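You operate a simulated robot arm through the tools that you are given. There is no shell and no other tool. Be economical: measure what you need, move in short steps, check, and stop when the job is done.

Carry out the task below with a simulated robot arm. There is one attempt and no reset: what you move stays moved.

TASK
Fit the can the yellow card asks for and lock it in.
Fine: It goes in the black dock; the blue can goes on the orange stand.
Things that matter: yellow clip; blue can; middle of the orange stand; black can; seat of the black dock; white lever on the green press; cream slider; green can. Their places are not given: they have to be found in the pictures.

It is judged by the outcome, as a careful person would: the job done as asked, and still so three seconds after it is handed in. It fails if anything else is knocked over, pushed out of place, dropped, spilled or broken.

THE ROBOT
A 6-joint arm with a two-finger parallel gripper, fixed in place. Base frame: the origin is at the foot of the arm, x ahead of it, y to its left, z up; the work surface is at about z = 3. Lengths are in mm, angles in degrees, forces in N, time in s.
With the tool pointing down near the work surface it reaches from about 180 to 460 mm from the base axis. Its first joint turns from -70.0 to 70.0 degrees. Payload 1.9 kg.
Tool frame: the origin (TCP) lies between the finger pads and is the grasp point; the fingertips stand 23 mm ahead of it; z points along the fingers, y is the line along which they close. The gripper opens to 94 mm. The fingers are 38 mm wide and 10 mm thick; the gripper's body (54 by 96 mm) begins 39 mm behind the TCP.
Orientation is told as [roll, pitch, yaw] about the base's x, y, z axes, in that order, counted from this pose: with the fingers straight down and closing along the base's y, the tool's x points along the base's -x, its y along +y and its z along -z.

THE INTERFACE
- The arm moves only by the tool servo_tool. Its argument "increments" is a list of rows, each a list of 7 numbers: the shift along the base's x, y, z in units of 40 mm (1.0 is 40 mm), then the turn, a rotation vector about the base's x, y, z in units of 5 degrees (1.0 is 5 degrees), then the finger opening in mm, from 0 to 94. In form: [[dx, dy, dz, wx, wy, wz, hand], ...]. A call has 1 to 12 rows; each row shifts and turns the commanded pose from where the row before left it. A call with a number of a shift or a turn outside -1 to 1 is refused whole. A row lasts 0.2 s, in which the tool goes at most 50 mm and 8.6 degrees; a call with a longer step from one row to the next is refused whole, and so is a gripper value outside its range. A pose out of reach is approached as far as the arm can. The call stops where the force on the tool passes 40 N (or 10 N more than at its start, if that is more) or the arm is blocked; 0.2 s more then pass. The fingers move at their own pace (about 108 mm/s each) and stop on an object; they squeeze with about 38 N. The grip force told is the motor's: it shows also when the fingers shut on nothing. Time passes only in rows, and 0.2 s behind the last, so rows that do not move let the fingers close. It gives the time, the measured TCP pose, the force on the tool (base axes), the opening and the grip force at its end, in the units of the frame above (readings bear some noise), and new pictures: "views" is both (left out), scene, wrist or none.
- Cameras (640 x 400 px; columns grow to the right, rows downward): "scene" is fixed at [52.3, 302.8, 445.4]; the picture's right is [-0.82, -0.57, 0.00], its down [-0.20, 0.29, -0.94] and it looks along [0.53, -0.77, -0.35] (base axes); focal length 214 px, centre (320, 200). "wrist" rides on the gripper at [-39, 0, -44] in the tool frame; the picture's right is [0.00, -1.00, 0.00], its down [0.97, 0.00, -0.24] and it looks along [0.24, 0.00, 0.97] (tool axes); focal length 218 px, centre (320, 200).
- probe_pixels(camera, pixels): for up to 12 pixels [column, row] of the newest picture of that camera ("zoom" is the newest enlarged one), the place [x, y, z] in the base frame of the surface seen there, good to about 3 mm. No time passes.
- close_up(camera, box): a new picture of the part [left, top, right, bottom] of that camera's present view, enlarged. No time passes.
- finish_job(): hands the job in; it is judged then, once.

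Work in short steps. Measure before you move; look again where a grasp or a placing could have gone wrong, and mend it. You have 80 turns and 120 pictures in all, those below and enlarged ones among them. Open the gripper and draw the arm clear of the work before you hand the job in, unless the task says otherwise; then end with one line.

The tools are called as name(argument=value, ...) on one line, values as JSON. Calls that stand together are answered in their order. servo_tool: Moves the arm, as the interface text tells. Its arguments: {"type":"object","properties":{"increments":{"type":"array"},"views":{"type":"string","enum":["both","scene","wrist","none"]}},"required":["increments"]} The other tools are called the same way: probe_pixels (camera, pixels) gives the place of the surface under pixels of a picture; close_up (camera, box) takes an enlarged picture of a part of a camera's view; finish_job () hands the job in.

At the start:

```text
clock: 0.0
tcp_pos: [238.8, 138.6, 382.8]
tcp_rot: [0.1, 0.0, -0.1]
ft_force: [-0.5, -0.6, 0.4]
width: 94.2
gripper_force: 0.1
```

scene: 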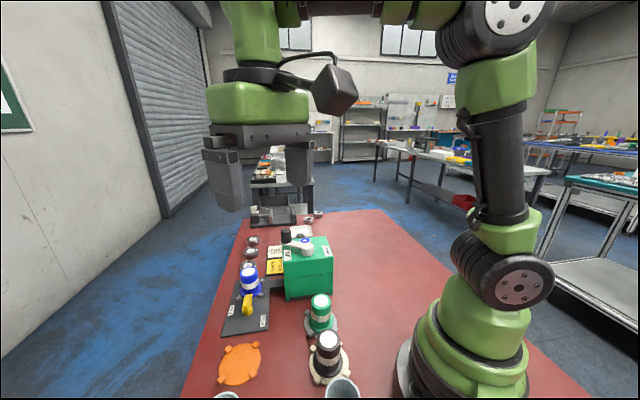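
wrist: 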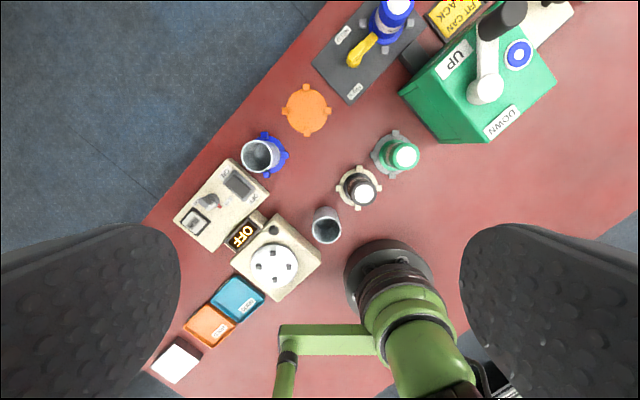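

I start by enlarging the dock, card and press areas.

close_up(camera="wrist", box=[300, 0, 580, 175])

close_up(camera="scene", box=[200, 200, 360, 300])

close_up(camera="wrist", box=[140, 60, 440, 390])

close_up(camera="scene", box=[200, 280, 392, 400])

```text
2.29 times, centred on (440, 88) of wrist
```

zoom: 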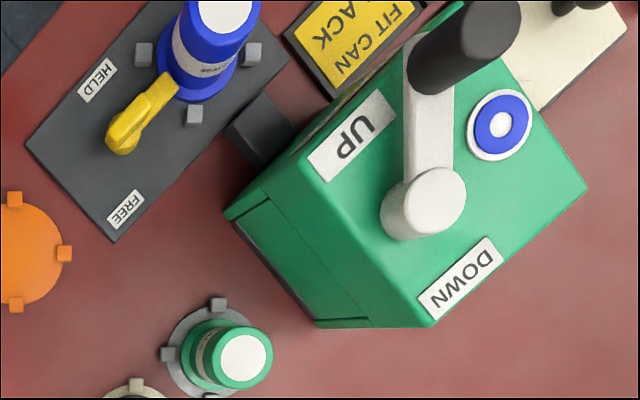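

```text
4.00 times, centred on (280, 250) of scene
```

zoom: 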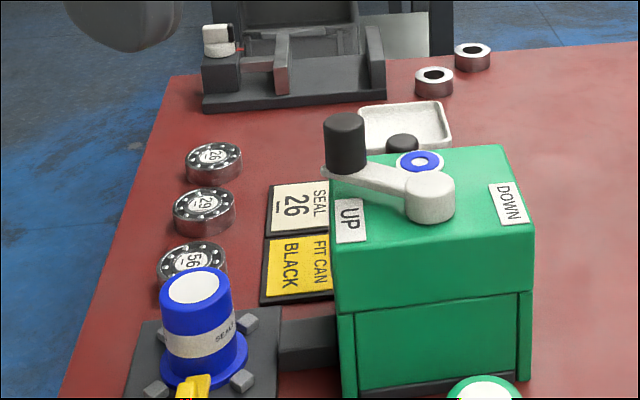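

```text
1.21 times, centred on (290, 225) of wrist
```

zoom: 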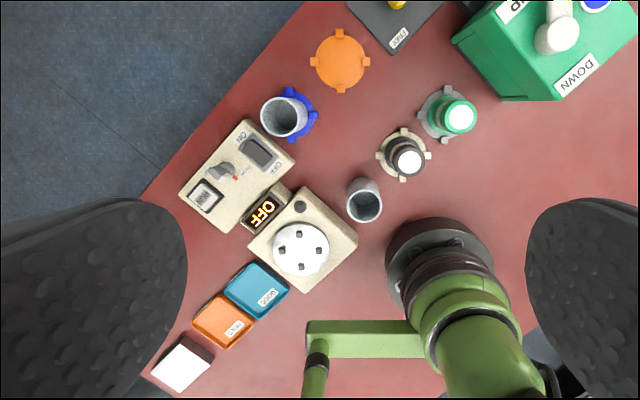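

```text
3.33 times, centred on (296, 340) of scene
```

zoom: 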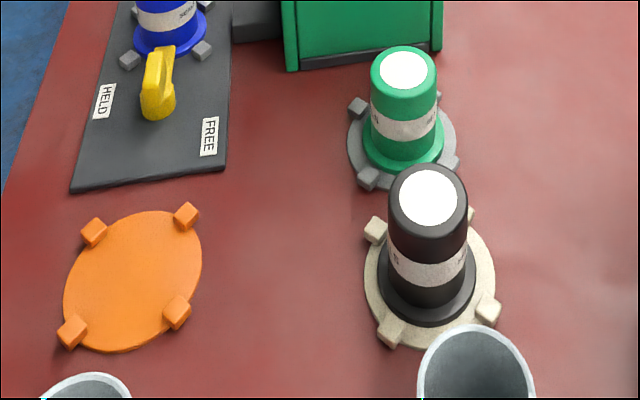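

The yellow card reads "FIT CAN BLACK". I probe the main parts before moving over the dock for a better view.

probe_pixels(camera="wrist", pixels=[[398, 6], [357, 60], [375, 38], [306, 110], [364, 193], [405, 155], [485, 90], [510, 15], [518, 53], [550, 15], [345, 33], [354, 92]])

probe_pixels(camera="scene", pixels=[[249, 271], [247, 305], [239, 364], [328, 340], [321, 300], [286, 236], [307, 247], [278, 285], [300, 232], [301, 237]])

servo_tool(increments=[[0.8, 0, 0, 0, 0, 0, 94], [0.8, 0, 0, 0, 0, 0, 94]])

```text
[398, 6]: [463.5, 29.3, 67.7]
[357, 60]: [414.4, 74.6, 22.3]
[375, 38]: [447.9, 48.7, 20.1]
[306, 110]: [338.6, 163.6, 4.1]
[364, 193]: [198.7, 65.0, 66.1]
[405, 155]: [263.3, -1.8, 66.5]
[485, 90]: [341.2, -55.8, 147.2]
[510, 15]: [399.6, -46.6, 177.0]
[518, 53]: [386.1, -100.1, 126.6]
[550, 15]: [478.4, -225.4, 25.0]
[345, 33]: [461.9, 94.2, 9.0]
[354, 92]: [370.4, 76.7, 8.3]
```

```text
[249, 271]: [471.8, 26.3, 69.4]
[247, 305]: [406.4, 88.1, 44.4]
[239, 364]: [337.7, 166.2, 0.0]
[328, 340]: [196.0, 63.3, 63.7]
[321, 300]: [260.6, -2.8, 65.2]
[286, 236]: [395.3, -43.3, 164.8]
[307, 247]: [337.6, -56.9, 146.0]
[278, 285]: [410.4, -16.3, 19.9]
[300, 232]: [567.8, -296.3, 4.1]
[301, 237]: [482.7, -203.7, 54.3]
```

```text
clock: 0.6
tcp_pos: [304.3, 138.3, 381.5]
tcp_rot: [0.2, 0.0, -0.2]
ft_force: [-1.0, 0.6, -0.3]
width: 93.9
gripper_force: 0.0
```

scene: 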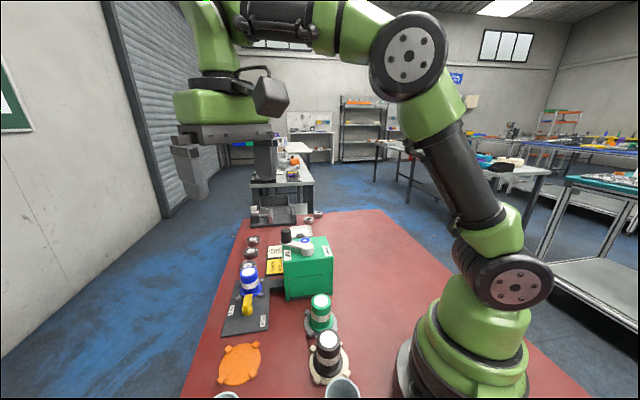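
wrist: 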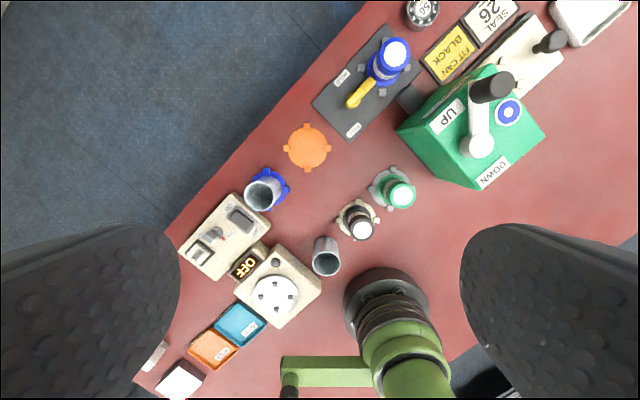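

The cream slide panel shows near (525,60) now. I enlarge the dock and the slider.

close_up(camera="wrist", box=[420, 0, 620, 125])

close_up(camera="wrist", box=[300, 20, 460, 145])

```text
3.20 times, centred on (520, 62) of wrist
```

zoom: 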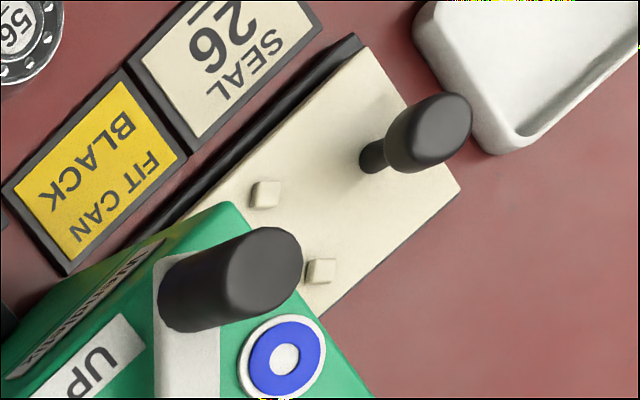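

```text
3.20 times, centred on (380, 82) of wrist
```

zoom: 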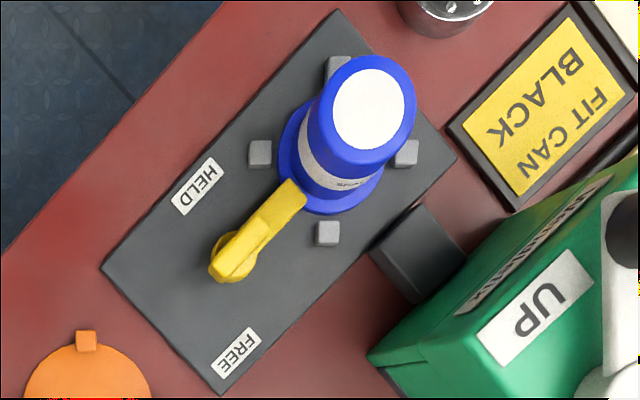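

I go lower, over the clip, to see how it works.

servo_tool(increments=[[0.5, -0.3, -0.9, 0, 0, 0, 94], [0.5, -0.3, -0.9, 0, 0, 0, 94], [0.5, -0.3, -0.9, 0, 0, 0, 94], [0.2, -0.2, -0.9, 0, 0, 0, 94], [0, 0, -0.6, 0, 0, 0, 94]])

```text
clock: 1.8
tcp_pos: [372.6, 93.7, 212.4]
tcp_rot: [0.2, 0.0, -0.1]
ft_force: [-0.1, 0.3, 0.3]
width: 93.8
gripper_force: 0.1
```

scene: 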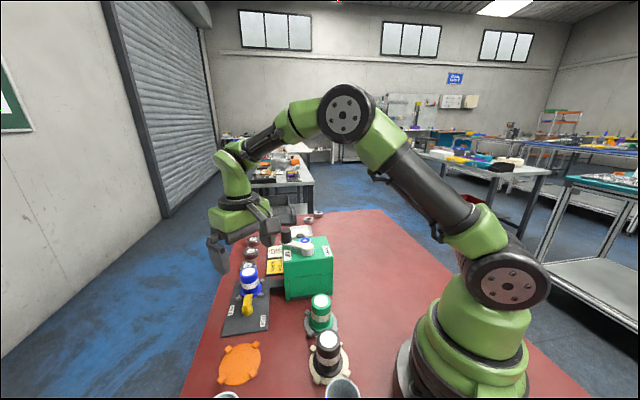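
wrist: 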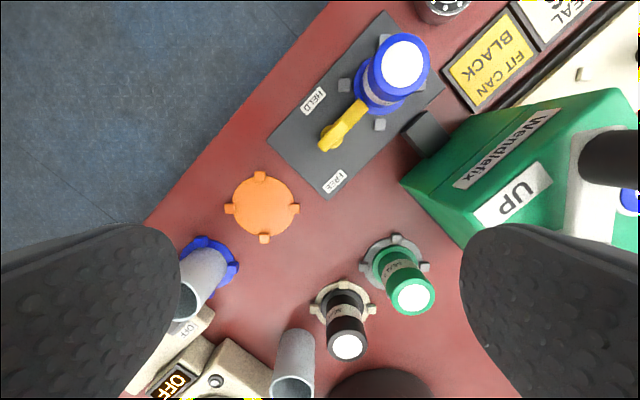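

close_up(camera="wrist", box=[260, 10, 450, 200])

close_up(camera="scene", box=[215, 255, 295, 340])

probe_pixels(camera="wrist", pixels=[[404, 62], [383, 40], [344, 87], [381, 125], [327, 138], [345, 125], [360, 106], [370, 105], [313, 100], [335, 182], [430, 133], [412, 90]])

```text
2.11 times, centred on (355, 105) of wrist
```

zoom: 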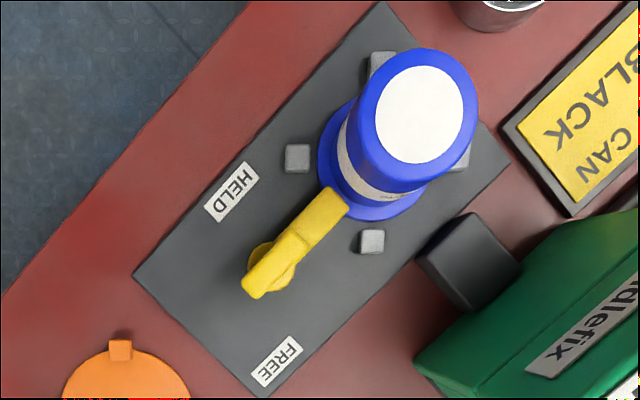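

```text
4.71 times, centred on (255, 298) of scene
```

zoom: 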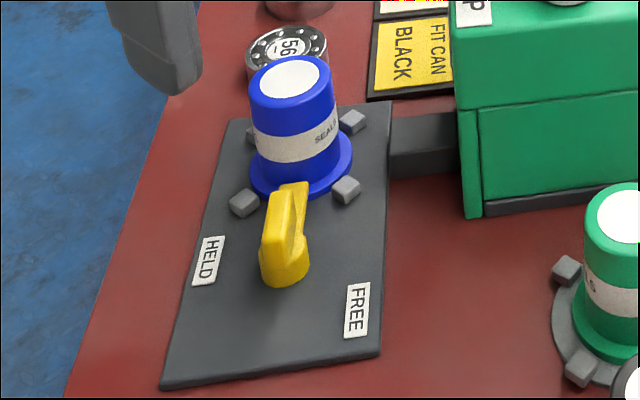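

```text
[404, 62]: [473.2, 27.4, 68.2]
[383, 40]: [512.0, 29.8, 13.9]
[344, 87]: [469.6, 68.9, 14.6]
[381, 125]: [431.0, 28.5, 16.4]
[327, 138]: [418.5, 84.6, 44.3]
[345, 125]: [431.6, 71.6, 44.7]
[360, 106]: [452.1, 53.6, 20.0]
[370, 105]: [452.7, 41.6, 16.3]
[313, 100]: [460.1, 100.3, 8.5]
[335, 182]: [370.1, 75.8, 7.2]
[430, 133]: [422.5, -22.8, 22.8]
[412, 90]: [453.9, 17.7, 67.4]
```

The clip is a turn-knob: pivot near (417,83), with its blade pointing at the can along (0.7,-0.7). I turn the tool to yaw -45 above it and look again before gripping it.

servo_tool(increments=[[0.2, 0, 0, 0, 0, -1, 60], [0.2, 0, 0, 0, 0, -1, 60], [0.2, 0, 0, 0, 0, -1, 60], [0.2, 0, 0, 0, 0, -1, 60], [0.2, -0.1, -0.3, 0, 0, -1, 60], [0.13, -0.1, -0.3, 0, 0, -1, 60], [0, 0, -0.4, 0, 0, -1, 60], [0, 0, -0.5, 0, 0, -1, 60], [0, 0, -0.5, 0, 0, -1, 60]])

```text
clock: 3.8
tcp_pos: [415.6, 86.1, 132.8]
tcp_rot: [0.2, 0.0, -45.2]
ft_force: [-0.4, -0.1, -0.1]
width: 60.0
gripper_force: 0.0
```

scene: 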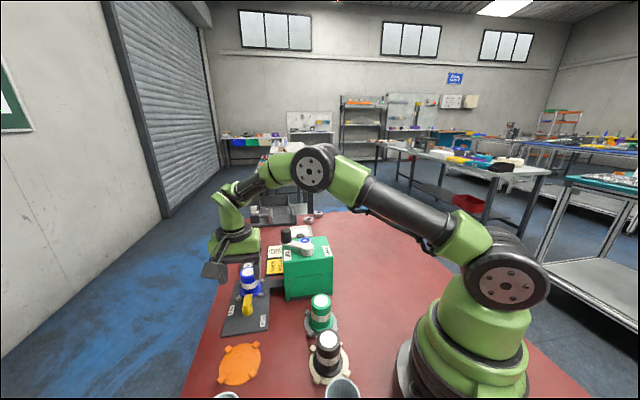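
wrist: 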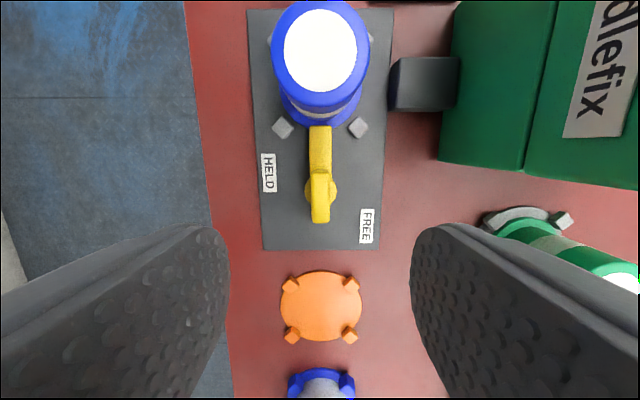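

close_up(camera="wrist", box=[240, 90, 400, 250])

probe_pixels(camera="wrist", pixels=[[320, 215], [320, 178], [314, 165], [328, 165], [320, 150], [320, 132], [333, 190], [307, 190], [320, 48], [320, 6], [277, 48], [362, 48]])

```text
2.50 times, centred on (320, 170) of wrist
```

zoom: 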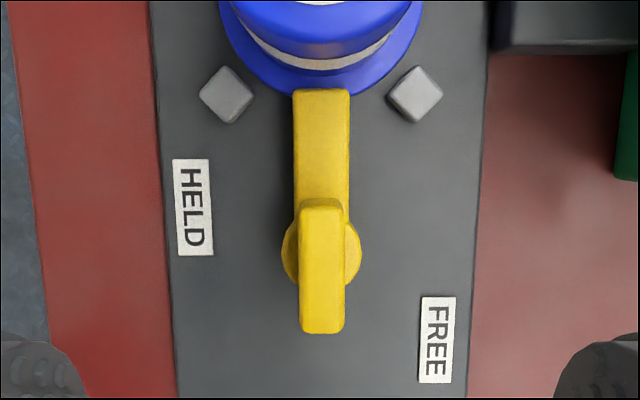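

```text
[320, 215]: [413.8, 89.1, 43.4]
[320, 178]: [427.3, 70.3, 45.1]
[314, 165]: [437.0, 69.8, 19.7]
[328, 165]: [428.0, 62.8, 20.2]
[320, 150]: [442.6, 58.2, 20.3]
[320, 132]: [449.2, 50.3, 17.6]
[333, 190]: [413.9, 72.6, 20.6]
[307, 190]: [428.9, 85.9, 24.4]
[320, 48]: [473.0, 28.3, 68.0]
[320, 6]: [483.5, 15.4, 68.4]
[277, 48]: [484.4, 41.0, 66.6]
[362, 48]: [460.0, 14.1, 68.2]
```

The grip tab is centred near (421,79), z 20–44, with the arm lying at z 20. I lower onto the tab with the tips held at about z 25 and close.

servo_tool(increments=[[0.13, -0.17, -0.7, 0, 0, 0, 50], [0, 0, -0.7, 0, 0, 0, 50], [0, 0, -0.5, 0, 0, 0, 50], [0, 0, -0.2, 0, 0, 0, 50], [0, 0, 0, 0, 0, 0, 0], [0, 0, 0, 0, 0, 0, 0]])

```text
clock: 5.2
tcp_pos: [421.7, 80.0, 48.8]
tcp_rot: [0.4, -0.1, -45.0]
ft_force: [25.4, 16.4, -16.7]
width: 11.9
gripper_force: 45.0
```

scene: 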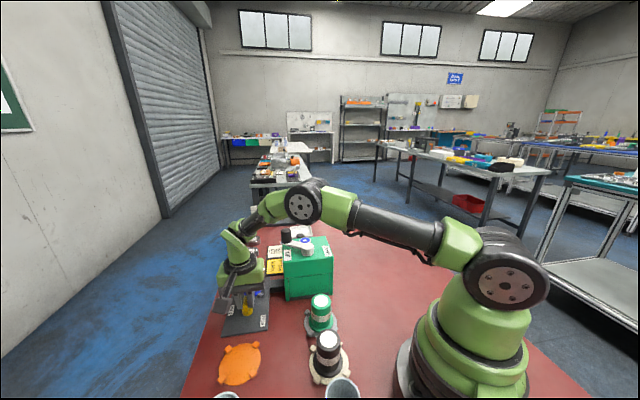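
wrist: 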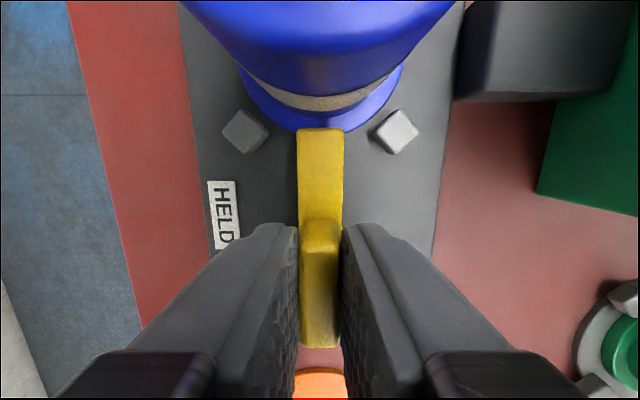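

Gripped. The side load shows slight misalignment, so I shift about 0.8 mm with it and try a small clockwise turn toward the FREE side.

servo_tool(increments=[[0.014, 0.012, 0, 0, 0, 0, 0], [0, 0, 0, 0, 0, -1, 0], [0, 0, 0, 0, 0, -1, 0]], views="wrist")

```text
clock: 5.6
tcp_pos: [421.2, 80.9, 49.9]
tcp_rot: [0.4, 0.0, -45.3]
ft_force: [5.7, 3.2, -4.8]
width: 11.8
gripper_force: 45.4
stopped in row 2: the force on the tool passed its limit (the readings are from after the stop); the commanded pose is now the measured one
```

wrist: 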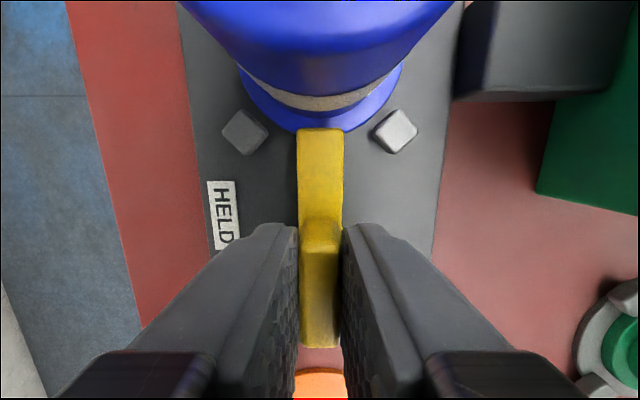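

The load is now low, so I retry with finer turns.

servo_tool(increments=[[0, 0, 0, 0, 0, -0.4, 0], [0, 0, 0, 0, 0, -0.4, 0], [0, 0, 0, 0, 0, -0.4, 0], [0, 0, 0, 0, 0, -0.4, 0]], views="wrist")

```text
clock: 6.6
tcp_pos: [421.3, 80.4, 50.2]
tcp_rot: [0.3, -0.2, -53.2]
ft_force: [11.2, -0.4, -15.5]
width: 11.7
gripper_force: 44.9
```

wrist: 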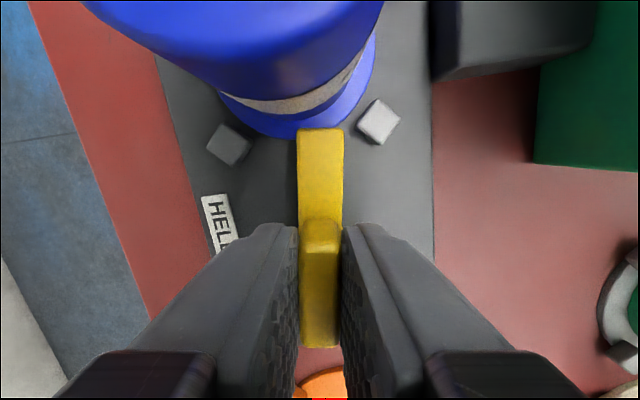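

It turns freely clockwise. I keep going.

servo_tool(increments=[[0, 0, 0, 0, 0, -0.6, 0], [0, 0, 0, 0, 0, -0.6, 0], [0, 0, 0, 0, 0, -0.6, 0], [0, 0, 0, 0, 0, -0.6, 0], [0, 0, 0, 0, 0, -0.6, 0], [0, 0, 0, 0, 0, -0.6, 0], [0, 0, 0, 0, 0, -0.6, 0], [0, 0, 0, 0, 0, -0.6, 0], [0, 0, 0, 0, 0, -0.6, 0], [0, 0, 0, 0, 0, -0.6, 0]], views="wrist")

```text
clock: 8.8
tcp_pos: [420.0, 80.8, 49.8]
tcp_rot: [0.1, -0.1, -83.3]
ft_force: [-18.4, -16.1, 7.7]
width: 11.8
gripper_force: 44.9
```

wrist: 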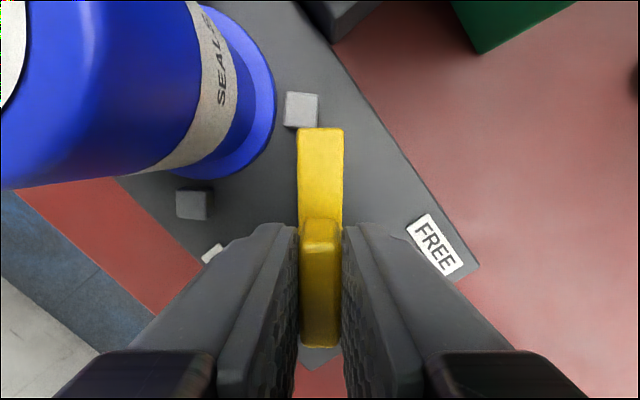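

servo_tool(increments=[[0, 0, 0, 0, 0, -0.6, 0], [0, 0, 0, 0, 0, -0.6, 0], [0, 0, 0, 0, 0, -0.6, 0], [0, 0, 0, 0, 0, -0.6, 0], [0, 0, 0, 0, 0, -0.6, 0], [0, 0, 0, 0, 0, -0.6, 0], [0, 0, 0, 0, 0, -0.6, 0], [0, 0, 0, 0, 0, -0.6, 0], [0, 0, 0, 0, 0, -0.6, 0], [0, 0, 0, 0, 0, -0.6, 0], [0, 0, 0, 0, 0, -0.6, 0]], views="wrist")

```text
clock: 9.3
tcp_pos: [420.7, 80.1, 49.5]
tcp_rot: [0.2, -0.2, -86.2]
ft_force: [-1.8, -0.9, 2.2]
width: 11.7
gripper_force: 45.3
stopped in row 2: the force on the tool passed its limit (the readings are from after the stop); the commanded pose is now the measured one
```

wrist: 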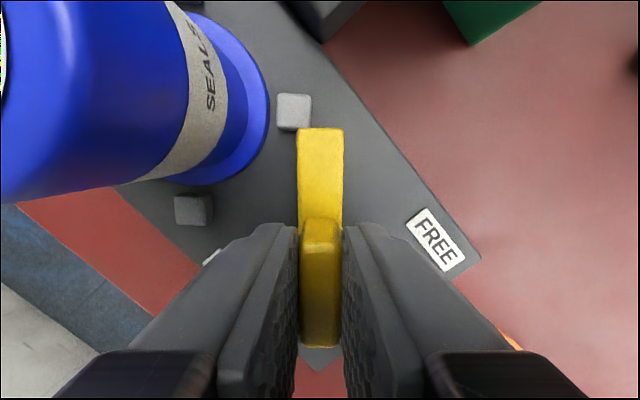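

The stop came from side load, since the tool had drifted about 1 mm off the pivot; it is relieved now. I continue.

servo_tool(increments=[[0, 0, 0, 0, 0, -0.6, 0], [0, 0, 0, 0, 0, -0.6, 0], [0, 0, 0, 0, 0, -0.6, 0], [0, 0, 0, 0, 0, -0.6, 0], [0, 0, 0, 0, 0, -0.6, 0], [0, 0, 0, 0, 0, -0.6, 0], [0, 0, 0, 0, 0, -0.6, 0]], views="wrist")

```text
clock: 10.9
tcp_pos: [419.8, 79.8, 49.7]
tcp_rot: [-0.1, -0.3, -107.3]
ft_force: [-10.6, 4.1, -11.7]
width: 11.9
gripper_force: 45.2
```

wrist: 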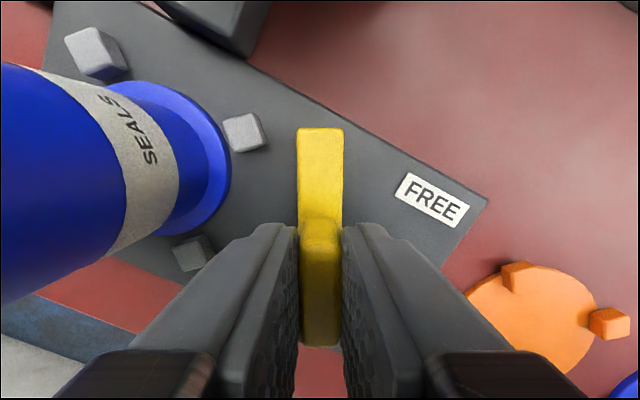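

servo_tool(increments=[[0, 0, 0, 0, 0, -0.6, 0], [0, 0, 0, 0, 0, -0.6, 0], [0, 0, 0, 0, 0, -0.6, 0], [0, 0, 0, 0, 0, -0.6, 0], [0, 0, 0, 0, 0, -0.6, 0], [0, 0, 0, 0, 0, -0.6, 0], [0, 0, 0, 0, 0, -0.6, 0], [0, 0, 0, 0, 0, -0.6, 0], [0, 0, 0, 0, 0, -0.6, 0]], views="wrist")

```text
clock: 12.7
tcp_pos: [420.1, 80.8, 49.6]
tcp_rot: [-0.2, -0.2, -131.0]
ft_force: [-5.5, 0.0, 2.0]
width: 11.6
gripper_force: 45.3
stopped in row 9: the force on the tool passed its limit (the readings are from after the stop); the commanded pose is now the measured one
```

wrist: 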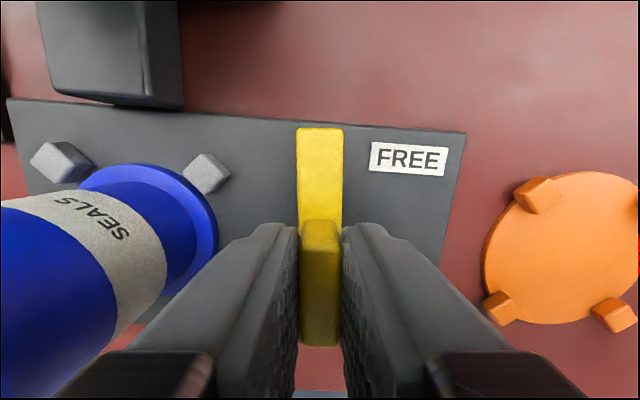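

servo_tool(increments=[[0, 0, 0, 0, 0, -0.5, 0], [0, 0, 0, 0, 0, -0.5, 0], [0, 0, 0, 0, 0, -0.5, 0]], views="none")

```text
clock: 13.5
tcp_pos: [419.3, 79.5, 49.9]
tcp_rot: [-0.2, -0.4, -138.1]
ft_force: [-12.5, 6.1, 11.2]
width: 12.5
gripper_force: 45.3
```

The clip has turned about 90° to FREE. I open a little, rise, and unwind the yaw.

servo_tool(increments=[[0, 0, 0, 0, 0, 0, 34], [0, 0, 0, 0, 0, 0, 34], [0, 0, 0.6, 0, 0, 0, 34], [0, 0, 0.9, 0, 0, 0, 34], [0, 0, 0.9, 0, 0, 0, 34], [0, 0, 0.7, 0, 0, 1, 60], [0, 0, 0.3, 0, 0, 1, 94], [0, 0, 0, 0, 0, 1, 94], [0, 0, 0, 0, 0, 1, 94], [0, 0, 0, 0, 0, 1, 94], [0, 0, 0, 0, 0, 1, 94], [0, 0, 0, 0, 0, 1, 94]])

```text
clock: 16.1
tcp_pos: [419.3, 80.1, 185.6]
tcp_rot: [-0.1, -0.3, -103.4]
ft_force: [0.4, 0.4, 1.3]
width: 94.0
gripper_force: 0.0
```

scene: 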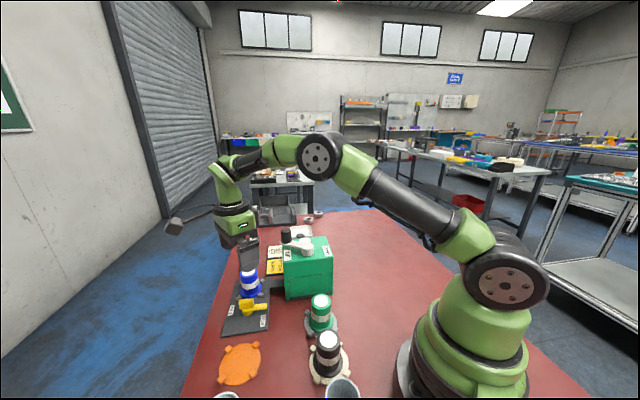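
wrist: 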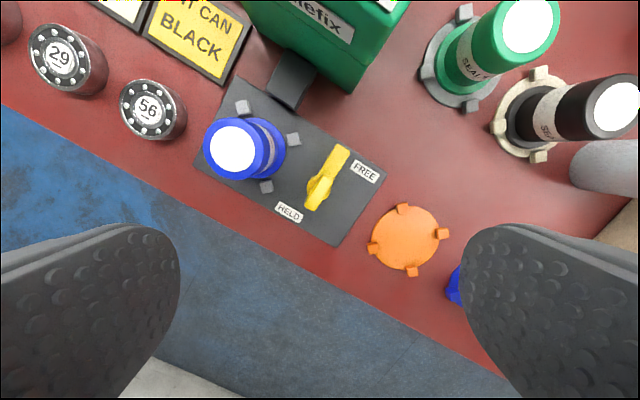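

Clip is visibly FREE. Now the blue can: I check clearances to the press and the seal can, and the heights on the cans.

probe_pixels(camera="wrist", pixels=[[345, 88], [330, 75], [262, 30], [392, 25], [150, 108], [170, 130], [292, 80], [230, 150], [275, 150], [404, 240], [403, 208], [442, 233]])

probe_pixels(camera="scene", pixels=[[287, 296], [330, 292], [334, 250], [284, 255], [249, 270], [250, 255], [330, 340], [318, 364], [343, 372], [241, 343], [222, 379], [254, 372]])

close_up(camera="scene", box=[215, 230, 345, 340])

```text
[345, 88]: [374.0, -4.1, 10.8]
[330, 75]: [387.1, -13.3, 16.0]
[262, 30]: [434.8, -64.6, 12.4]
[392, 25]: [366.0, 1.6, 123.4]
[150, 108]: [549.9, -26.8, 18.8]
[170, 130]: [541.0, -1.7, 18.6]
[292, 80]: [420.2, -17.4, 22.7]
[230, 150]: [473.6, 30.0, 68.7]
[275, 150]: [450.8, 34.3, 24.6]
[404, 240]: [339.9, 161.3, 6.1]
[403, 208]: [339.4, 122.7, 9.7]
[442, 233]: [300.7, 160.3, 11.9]
```

```text
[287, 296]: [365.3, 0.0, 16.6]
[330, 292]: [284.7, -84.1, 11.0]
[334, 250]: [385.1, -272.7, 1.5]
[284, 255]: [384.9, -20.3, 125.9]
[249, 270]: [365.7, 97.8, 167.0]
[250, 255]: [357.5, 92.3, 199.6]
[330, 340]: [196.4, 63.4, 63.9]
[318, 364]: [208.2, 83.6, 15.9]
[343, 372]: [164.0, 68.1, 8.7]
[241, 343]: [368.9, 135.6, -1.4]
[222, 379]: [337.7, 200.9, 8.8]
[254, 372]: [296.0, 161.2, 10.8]
```

```text
3.64 times, centred on (280, 285) of scene
```

zoom: 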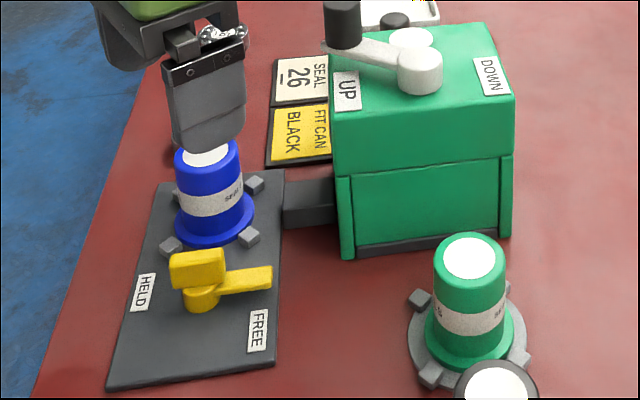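

I turn to yaw -45 and move above the blue can at about (472,29), staying high.

servo_tool(increments=[[0.11, -0.11, 0, 0, 0, 1, 75], [0.11, -0.11, 0, 0, 0, 1, 75], [0.11, -0.11, 0, 0, 0, 1, 75], [0.11, -0.11, 0, 0, 0, 1, 75], [0.11, -0.11, 0, 0, 0, 1, 75], [0.11, -0.11, 0, 0, 0, 1, 75], [0.11, -0.11, 0, 0, 0, 1, 75], [0.11, -0.11, 0, 0, 0, 1, 75], [0.11, -0.1, 0, 0, 0, 1, 75], [0.11, -0.1, -0.2, 0, 0, 1, 75], [0.11, -0.1, -0.4, 0, 0, 1, 75], [0.11, -0.1, -0.4, 0, 0, 0.7, 75]])

```text
clock: 18.7
tcp_pos: [459.7, 31.3, 143.9]
tcp_rot: [-0.2, -0.2, -44.8]
ft_force: [0.0, -0.1, -0.4]
width: 74.8
gripper_force: 0.1
out of reach, approached as far as the arm can: row 9, 11
```

scene: 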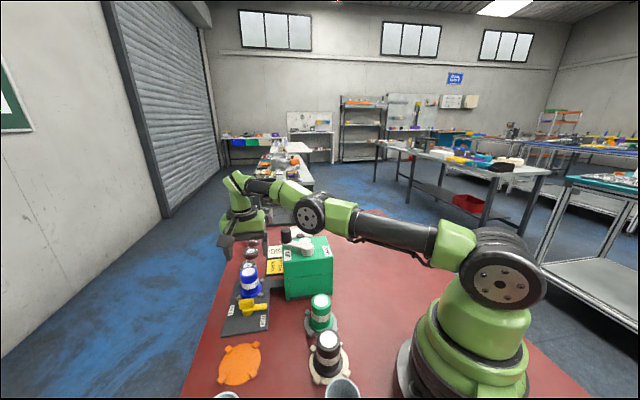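
wrist: 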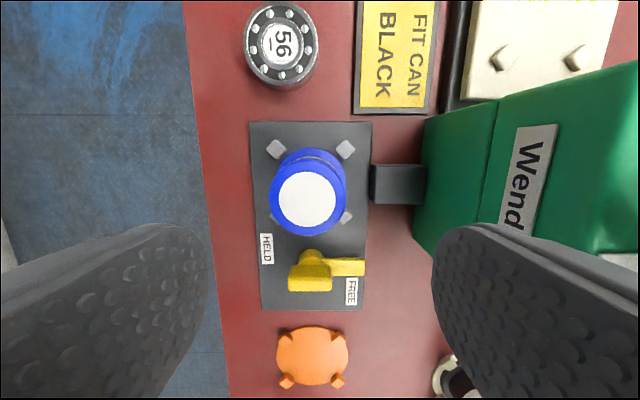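

At this height the arm tops out at about 461 mm radius. I'll set yaw to about 3.5° so the fingers close sideways. Then I'll tilt the tool about 10° outward around the closing axis to gain reach.

servo_tool(increments=[[-0.2, 0, 0, 0, 0, 1, 75], [-0.1, 0, 0, 0, 0, 1, 75], [0, 0, 0, 0, 0, 1, 75], [0, 0, 0, 0, 0, 1, 75], [0, 0, 0, 0, 0, 1, 75], [0, 0, 0, 0, 0, 1, 75], [0, 0, 0, 0, 0, 1, 75], [0, 0, 0, 0, 0, 1, 75], [0, 0, 0, 0, -0.6, 0.9, 75], [0, 0, 0, 0.06, -0.7, 0.8, 75], [0, 0, 0, 0.06, -0.7, 0, 75]])

```text
clock: 21.1
tcp_pos: [488.6, 34.0, 147.5]
tcp_rot: [0.2, -10.2, 3.6]
ft_force: [-0.1, 0.8, 0.9]
width: 75.1
gripper_force: 0.0
out of reach, approached as far as the arm can: row 1, 2, 9, 10, 11
```

scene: 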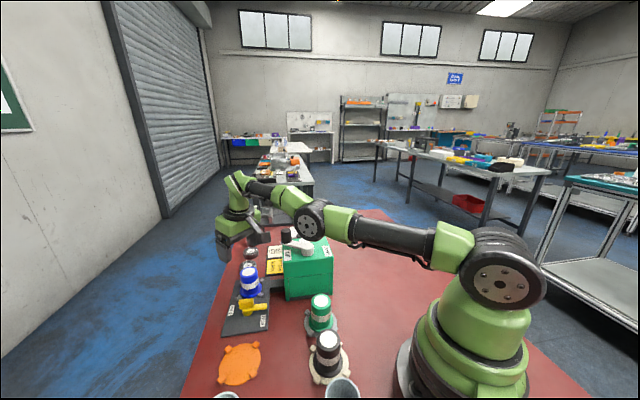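
wrist: 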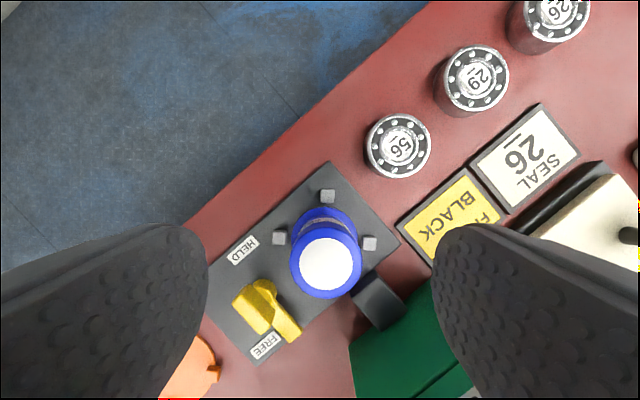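

Reach is now ample, so I back off to x≈472, y≈29 and recheck.

servo_tool(increments=[[-0.4, -0.12, -0.2, 0, 0, 0, 75], [0, 0, -0.2, 0, 0, 0, 75]], views="wrist")

```text
clock: 21.7
tcp_pos: [489.0, 32.3, 131.0]
tcp_rot: [0.3, -10.3, 3.6]
ft_force: [0.6, -0.5, -0.5]
width: 74.9
gripper_force: 0.1
out of reach, approached as far as the arm can: row 1
```

wrist: 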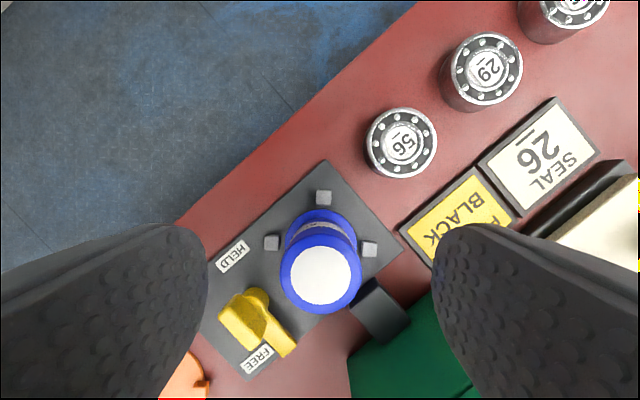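

servo_tool(increments=[[-0.42, -0.06, 0, 0, 0, 0, 75], [0, 0, 0, 0, 0, 0, 75]], views="none")

probe_pixels(camera="wrist", pixels=[[321, 275], [321, 302], [295, 275], [347, 275]])

```text
clock: 22.3
tcp_pos: [489.1, 31.7, 131.9]
tcp_rot: [0.3, -10.2, 3.6]
ft_force: [0.0, 0.5, -0.1]
width: 75.1
gripper_force: 0.1
out of reach, approached as far as the arm can: row 1
```

```text
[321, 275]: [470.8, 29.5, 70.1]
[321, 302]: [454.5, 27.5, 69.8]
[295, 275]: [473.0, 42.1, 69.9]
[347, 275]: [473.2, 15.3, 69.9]
```

The commanded pose still lies beyond reach, so I keep backing off in small moves until the tool follows.

servo_tool(increments=[[-0.2, 0, 0, 0, 0, 0, 75], [-0.2, 0, 0, 0, 0, 0, 75], [0, 0, 0, 0, 0, 0, 75]], views="none")

```text
clock: 23.1
tcp_pos: [489.6, 31.3, 132.2]
tcp_rot: [0.2, -10.2, 3.6]
ft_force: [0.1, 0.3, 0.0]
width: 74.9
gripper_force: 0.1
out of reach, approached as far as the arm can: row 1, 2
```

servo_tool(increments=[[-0.2, 0, 0, 0, 0, 0, 75], [-0.2, 0, 0, 0, 0, 0, 75], [0, 0, 0, 0, 0, 0, 75]], views="none")

```text
clock: 23.9
tcp_pos: [489.0, 30.6, 131.5]
tcp_rot: [0.3, -10.2, 3.6]
ft_force: [-0.6, 0.4, -0.4]
width: 75.3
gripper_force: 0.0
out of reach, approached as far as the arm can: row 1, 2
```

The arm looks stuck near full stretch. I take the tilt back out and see where it goes.

servo_tool(increments=[[0, 0, 0.3, -0.06, 0.7, 0, 75], [0, 0, 0.3, -0.06, 0.7, 0, 75], [0, 0, 0, 0, 0, 0, 75]])

```text
clock: 24.7
tcp_pos: [468.2, 32.7, 155.4]
tcp_rot: [0.0, -3.2, 3.6]
ft_force: [-0.1, -0.7, -0.4]
width: 74.7
gripper_force: 0.0
out of reach, approached as far as the arm can: row 1, 2
```

scene: 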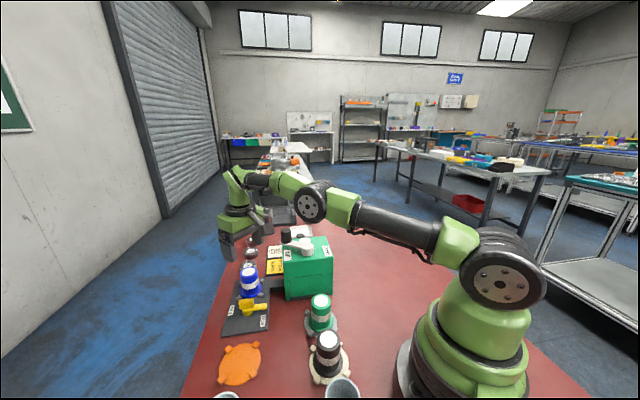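
wrist: 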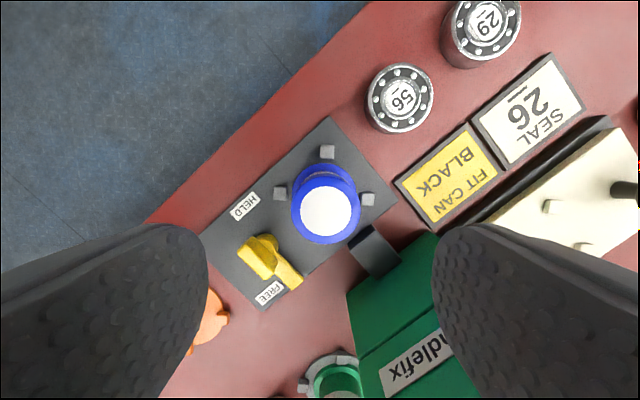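

servo_tool(increments=[[-0.3, 0.5, 0.5, 0, 0.6, 0, 75], [-0.3, 0.5, 0.5, 0, 0, 0, 75], [-0.3, 0.5, 0.3, 0, 0, 0, 75], [0, 0, 0, 0, 0, 0, 75]], views="none")

```text
clock: 25.7
tcp_pos: [432.2, 93.3, 208.8]
tcp_rot: [0.3, -0.1, 3.6]
ft_force: [0.1, -0.2, 0.7]
width: 75.0
gripper_force: 0.0
```

It is free again; the earlier trouble was the straight-arm limit. I tilt here first, with the arm bent, then move over the can from inside reach.

servo_tool(increments=[[-0.3, 0, 0, 0.04, -0.7, 0, 75], [0, 0, 0, 0.04, -0.7, 0, 75], [0, 0, 0, 0.04, -0.7, 0, 75], [0.3, -0.5, -0.5, 0, 0, 0, 75], [0.3, -0.5, -0.5, 0, 0, 0, 75], [0.3, -0.3, -0.5, 0, 0, 0, 75], [0.3, -0.3, -0.2, 0, 0, 0, 75], [0.1, 0, -0.2, 0, 0, 0, 75]])

```text
clock: 27.5
tcp_pos: [472.8, 30.4, 130.1]
tcp_rot: [0.2, -10.7, 3.7]
ft_force: [-1.5, -0.3, -0.2]
width: 75.4
gripper_force: 0.1
```

scene: 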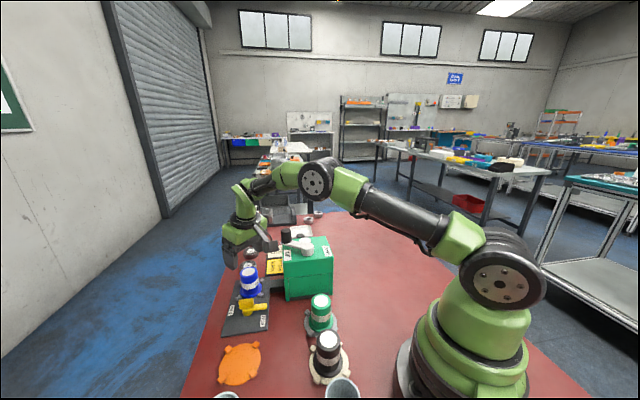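
wrist: 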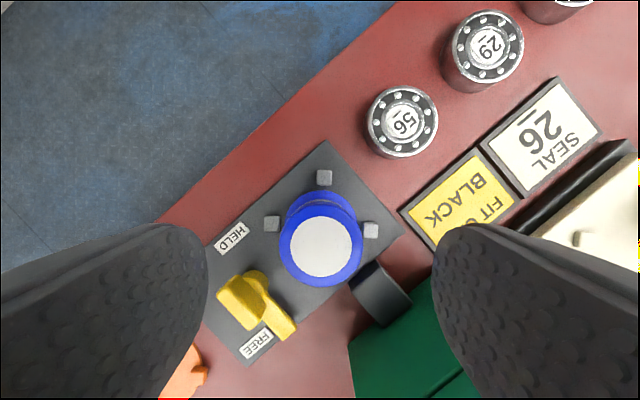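

Over the can and aligned. I descend to z≈50 and grip.

servo_tool(increments=[[-0.02, 0, -0.7, 0, 0, 0, 75], [0, 0, -0.7, 0, 0, 0, 75], [0, 0, -0.6, 0, 0, 0, 75], [0, 0, 0, 0, 0, 0, 75], [0, 0, 0, 0, 0, 0, 20], [0, 0, 0, 0, 0, 0, 20]])

```text
clock: 28.9
tcp_pos: [470.7, 29.7, 48.6]
tcp_rot: [0.1, -10.8, 3.6]
ft_force: [0.3, 0.6, -0.1]
width: 43.8
gripper_force: 37.7
```

scene: 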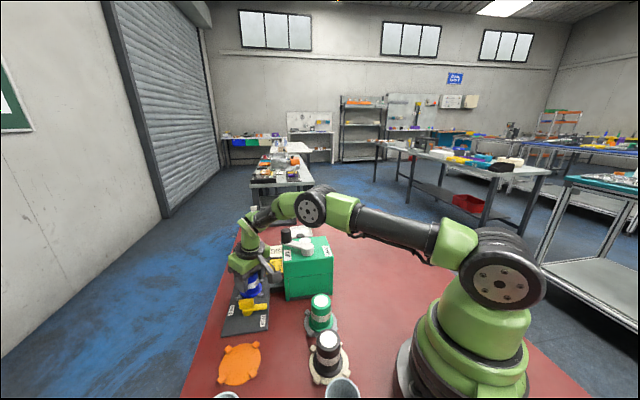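
wrist: 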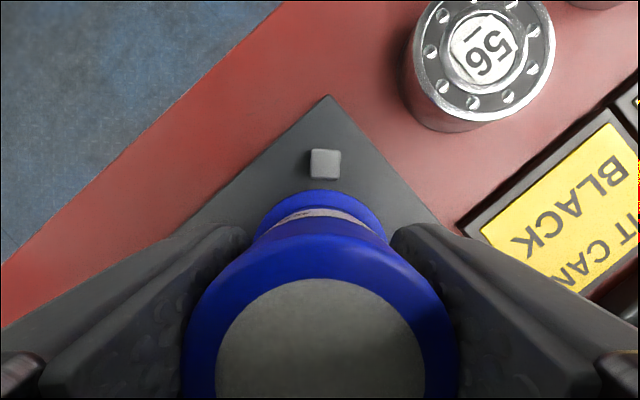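

Gripped at 43.8 mm width. I lift straight up.

servo_tool(increments=[[0, 0, 0.1, 0, 0, 0, 20], [0, 0, 0.2, 0, 0, 0, 20], [0, 0, 0.4, 0, 0, 0, 20], [0, 0, 0.5, 0, 0, 0, 20], [0, 0, 0.4, 0, 0, 0, 20]])

```text
clock: 30.1
tcp_pos: [471.3, 30.2, 115.4]
tcp_rot: [0.2, -10.6, 3.6]
ft_force: [-0.4, -0.1, -1.3]
width: 44.0
gripper_force: 37.9
```

scene: 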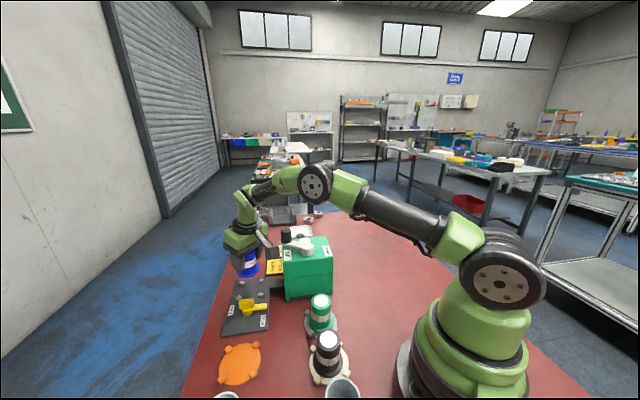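
wrist: 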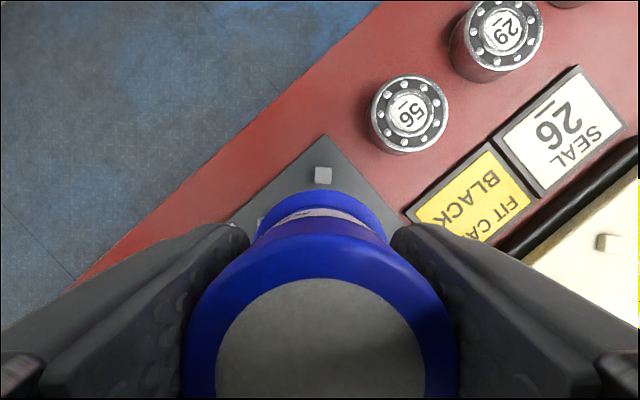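

The blue can is free. I look at the empty dock and carry the can to the orange stand (centre near 339.5,160.5).

close_up(camera="scene", box=[215, 260, 295, 340])

servo_tool(increments=[[-0.55, 0.55, 0, 0, 0, 0, 20], [-0.55, 0.55, 0, 0, 0, 0, 20], [-0.55, 0.55, 0, 0, 0, 0, 20], [-0.55, 0.55, 0, 0, 0, 0, 20], [-0.55, 0.55, 0, 0, 0, 0, 20], [-0.55, 0.52, 0, 0, 0, 0, 20], [0, 0, -0.4, 0, 0, 0, 20]])

```text
5.00 times, centred on (255, 300) of scene
```

zoom: 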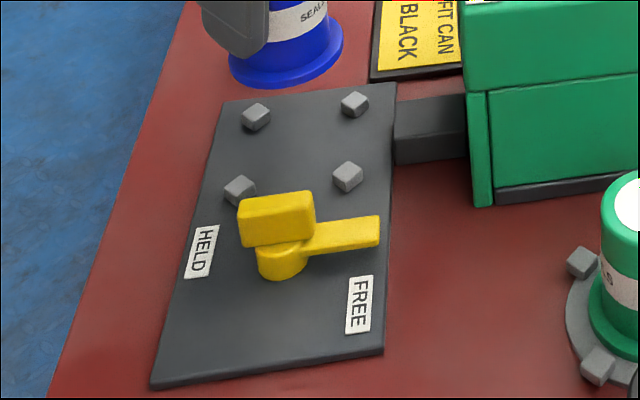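

```text
clock: 31.7
tcp_pos: [340.3, 158.1, 96.8]
tcp_rot: [0.2, -10.8, 3.7]
ft_force: [-0.9, 0.0, -2.0]
width: 43.8
gripper_force: 38.2
```

scene: 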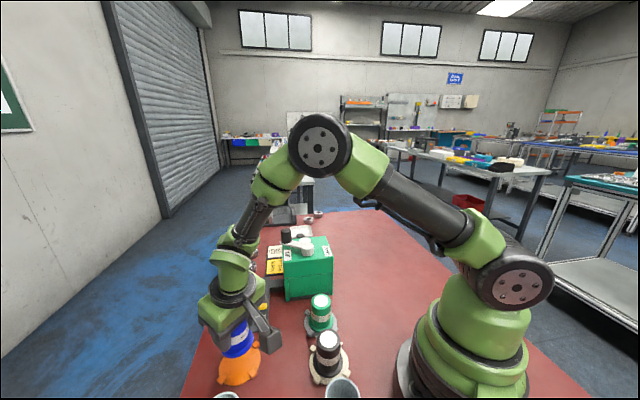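
wrist: 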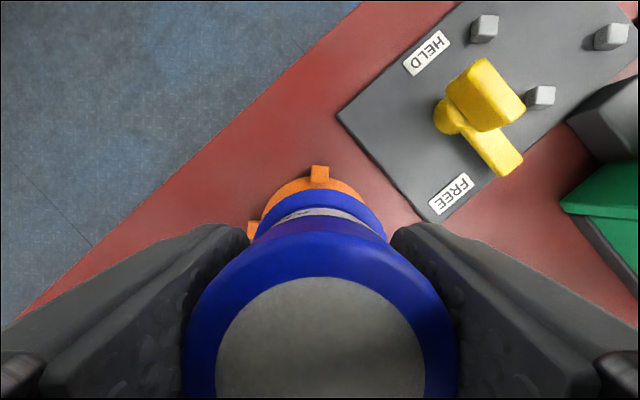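

probe_pixels(camera="wrist", pixels=[[319, 173], [252, 230]])

probe_pixels(camera="scene", pixels=[[222, 379], [254, 372]])

servo_tool(increments=[[0, 0.02, -0.4, 0, 0, 0, 20], [0, 0, -0.4, 0, 0, 0, 20], [0, 0, 0, 0, 0, 0, 20]], views="wrist")

```text
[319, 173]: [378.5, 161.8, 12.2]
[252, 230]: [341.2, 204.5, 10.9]
```

```text
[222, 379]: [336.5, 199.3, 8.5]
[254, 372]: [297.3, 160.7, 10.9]
```

```text
clock: 32.5
tcp_pos: [338.7, 160.4, 65.2]
tcp_rot: [0.2, -10.8, 3.7]
ft_force: [0.2, 1.3, -1.7]
width: 43.5
gripper_force: 37.7
```

wrist: 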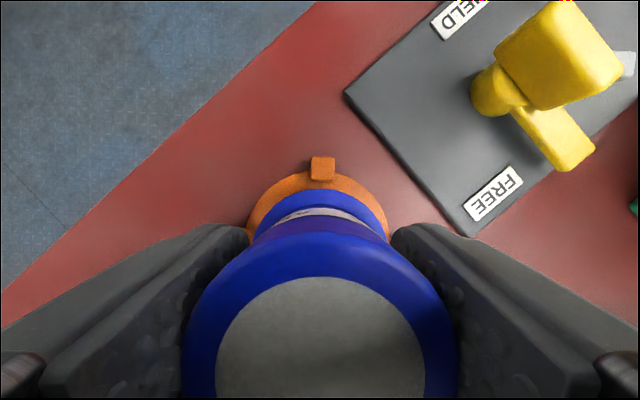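

Aligned over the stand (centre near 338.5,161). I lower in small steps until contact.

servo_tool(increments=[[0, 0.01, -0.25, 0, 0, 0, 20], [0, 0, -0.12, 0, 0, 0, 20], [0, 0, -0.06, 0, 0, 0, 20], [0, 0, 0, 0, 0, 0, 20]])

```text
clock: 33.5
tcp_pos: [338.3, 160.3, 48.4]
tcp_rot: [0.2, -10.8, 3.6]
ft_force: [-0.6, -0.5, -1.4]
width: 43.7
gripper_force: 38.2
```

scene: 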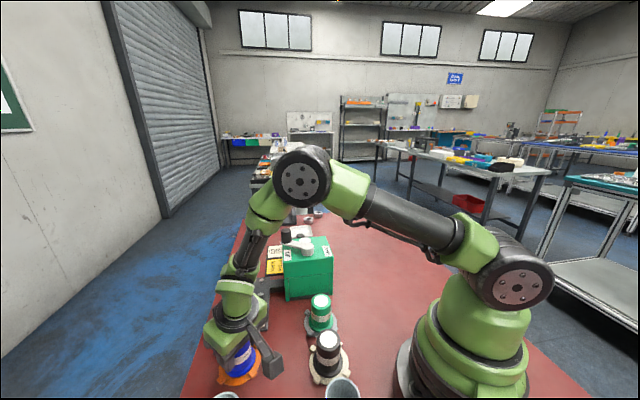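
wrist: 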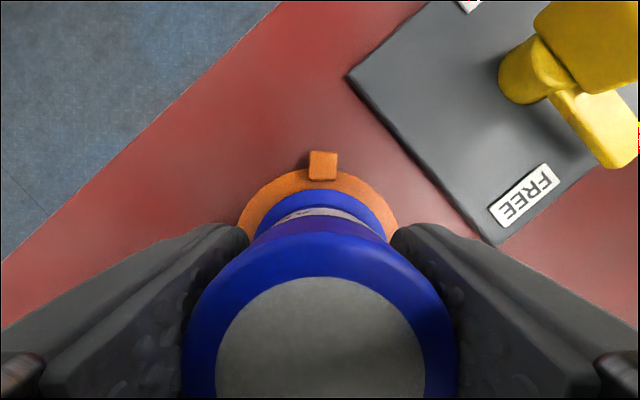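

servo_tool(increments=[[0, 0, -0.03, 0, 0, 0, 20], [0, 0, -0.03, 0, 0, 0, 20], [0, 0, -0.03, 0, 0, 0, 20], [0, 0, 0, 0, 0, 0, 20]], views="none")

```text
clock: 34.5
tcp_pos: [340.2, 161.2, 45.8]
tcp_rot: [0.2, -10.9, 3.6]
ft_force: [-7.6, -6.3, 28.6]
width: 43.8
gripper_force: 38.0
```

Contact. I ease up slightly, release and rise.

servo_tool(increments=[[0, 0, 0.02, 0, 0, 0, 20], [0, 0, 0, 0, 0, 0, 75], [0, 0, 0, 0, 0, 0, 75], [0, 0, 0.5, 0, 0, 0, 75], [0, 0, 0.8, 0, 0, 0, 75], [0, 0, 0.8, 0, 0, 0, 75]])

```text
clock: 35.9
tcp_pos: [339.1, 162.1, 130.1]
tcp_rot: [0.2, -10.6, 3.6]
ft_force: [0.2, -0.5, -0.2]
width: 75.0
gripper_force: 0.1
```

scene: 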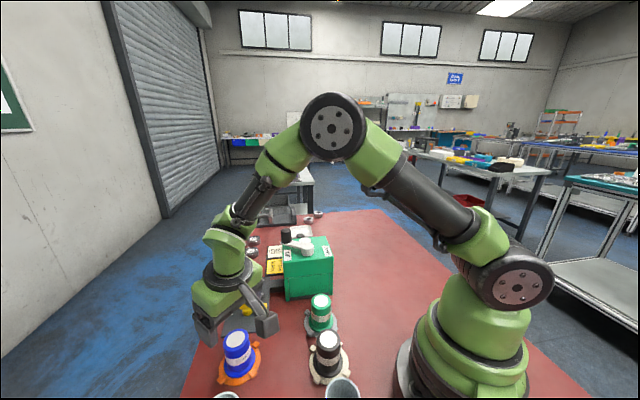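
wrist: 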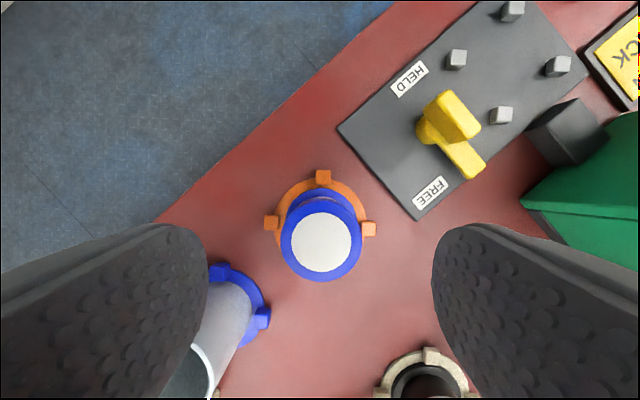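

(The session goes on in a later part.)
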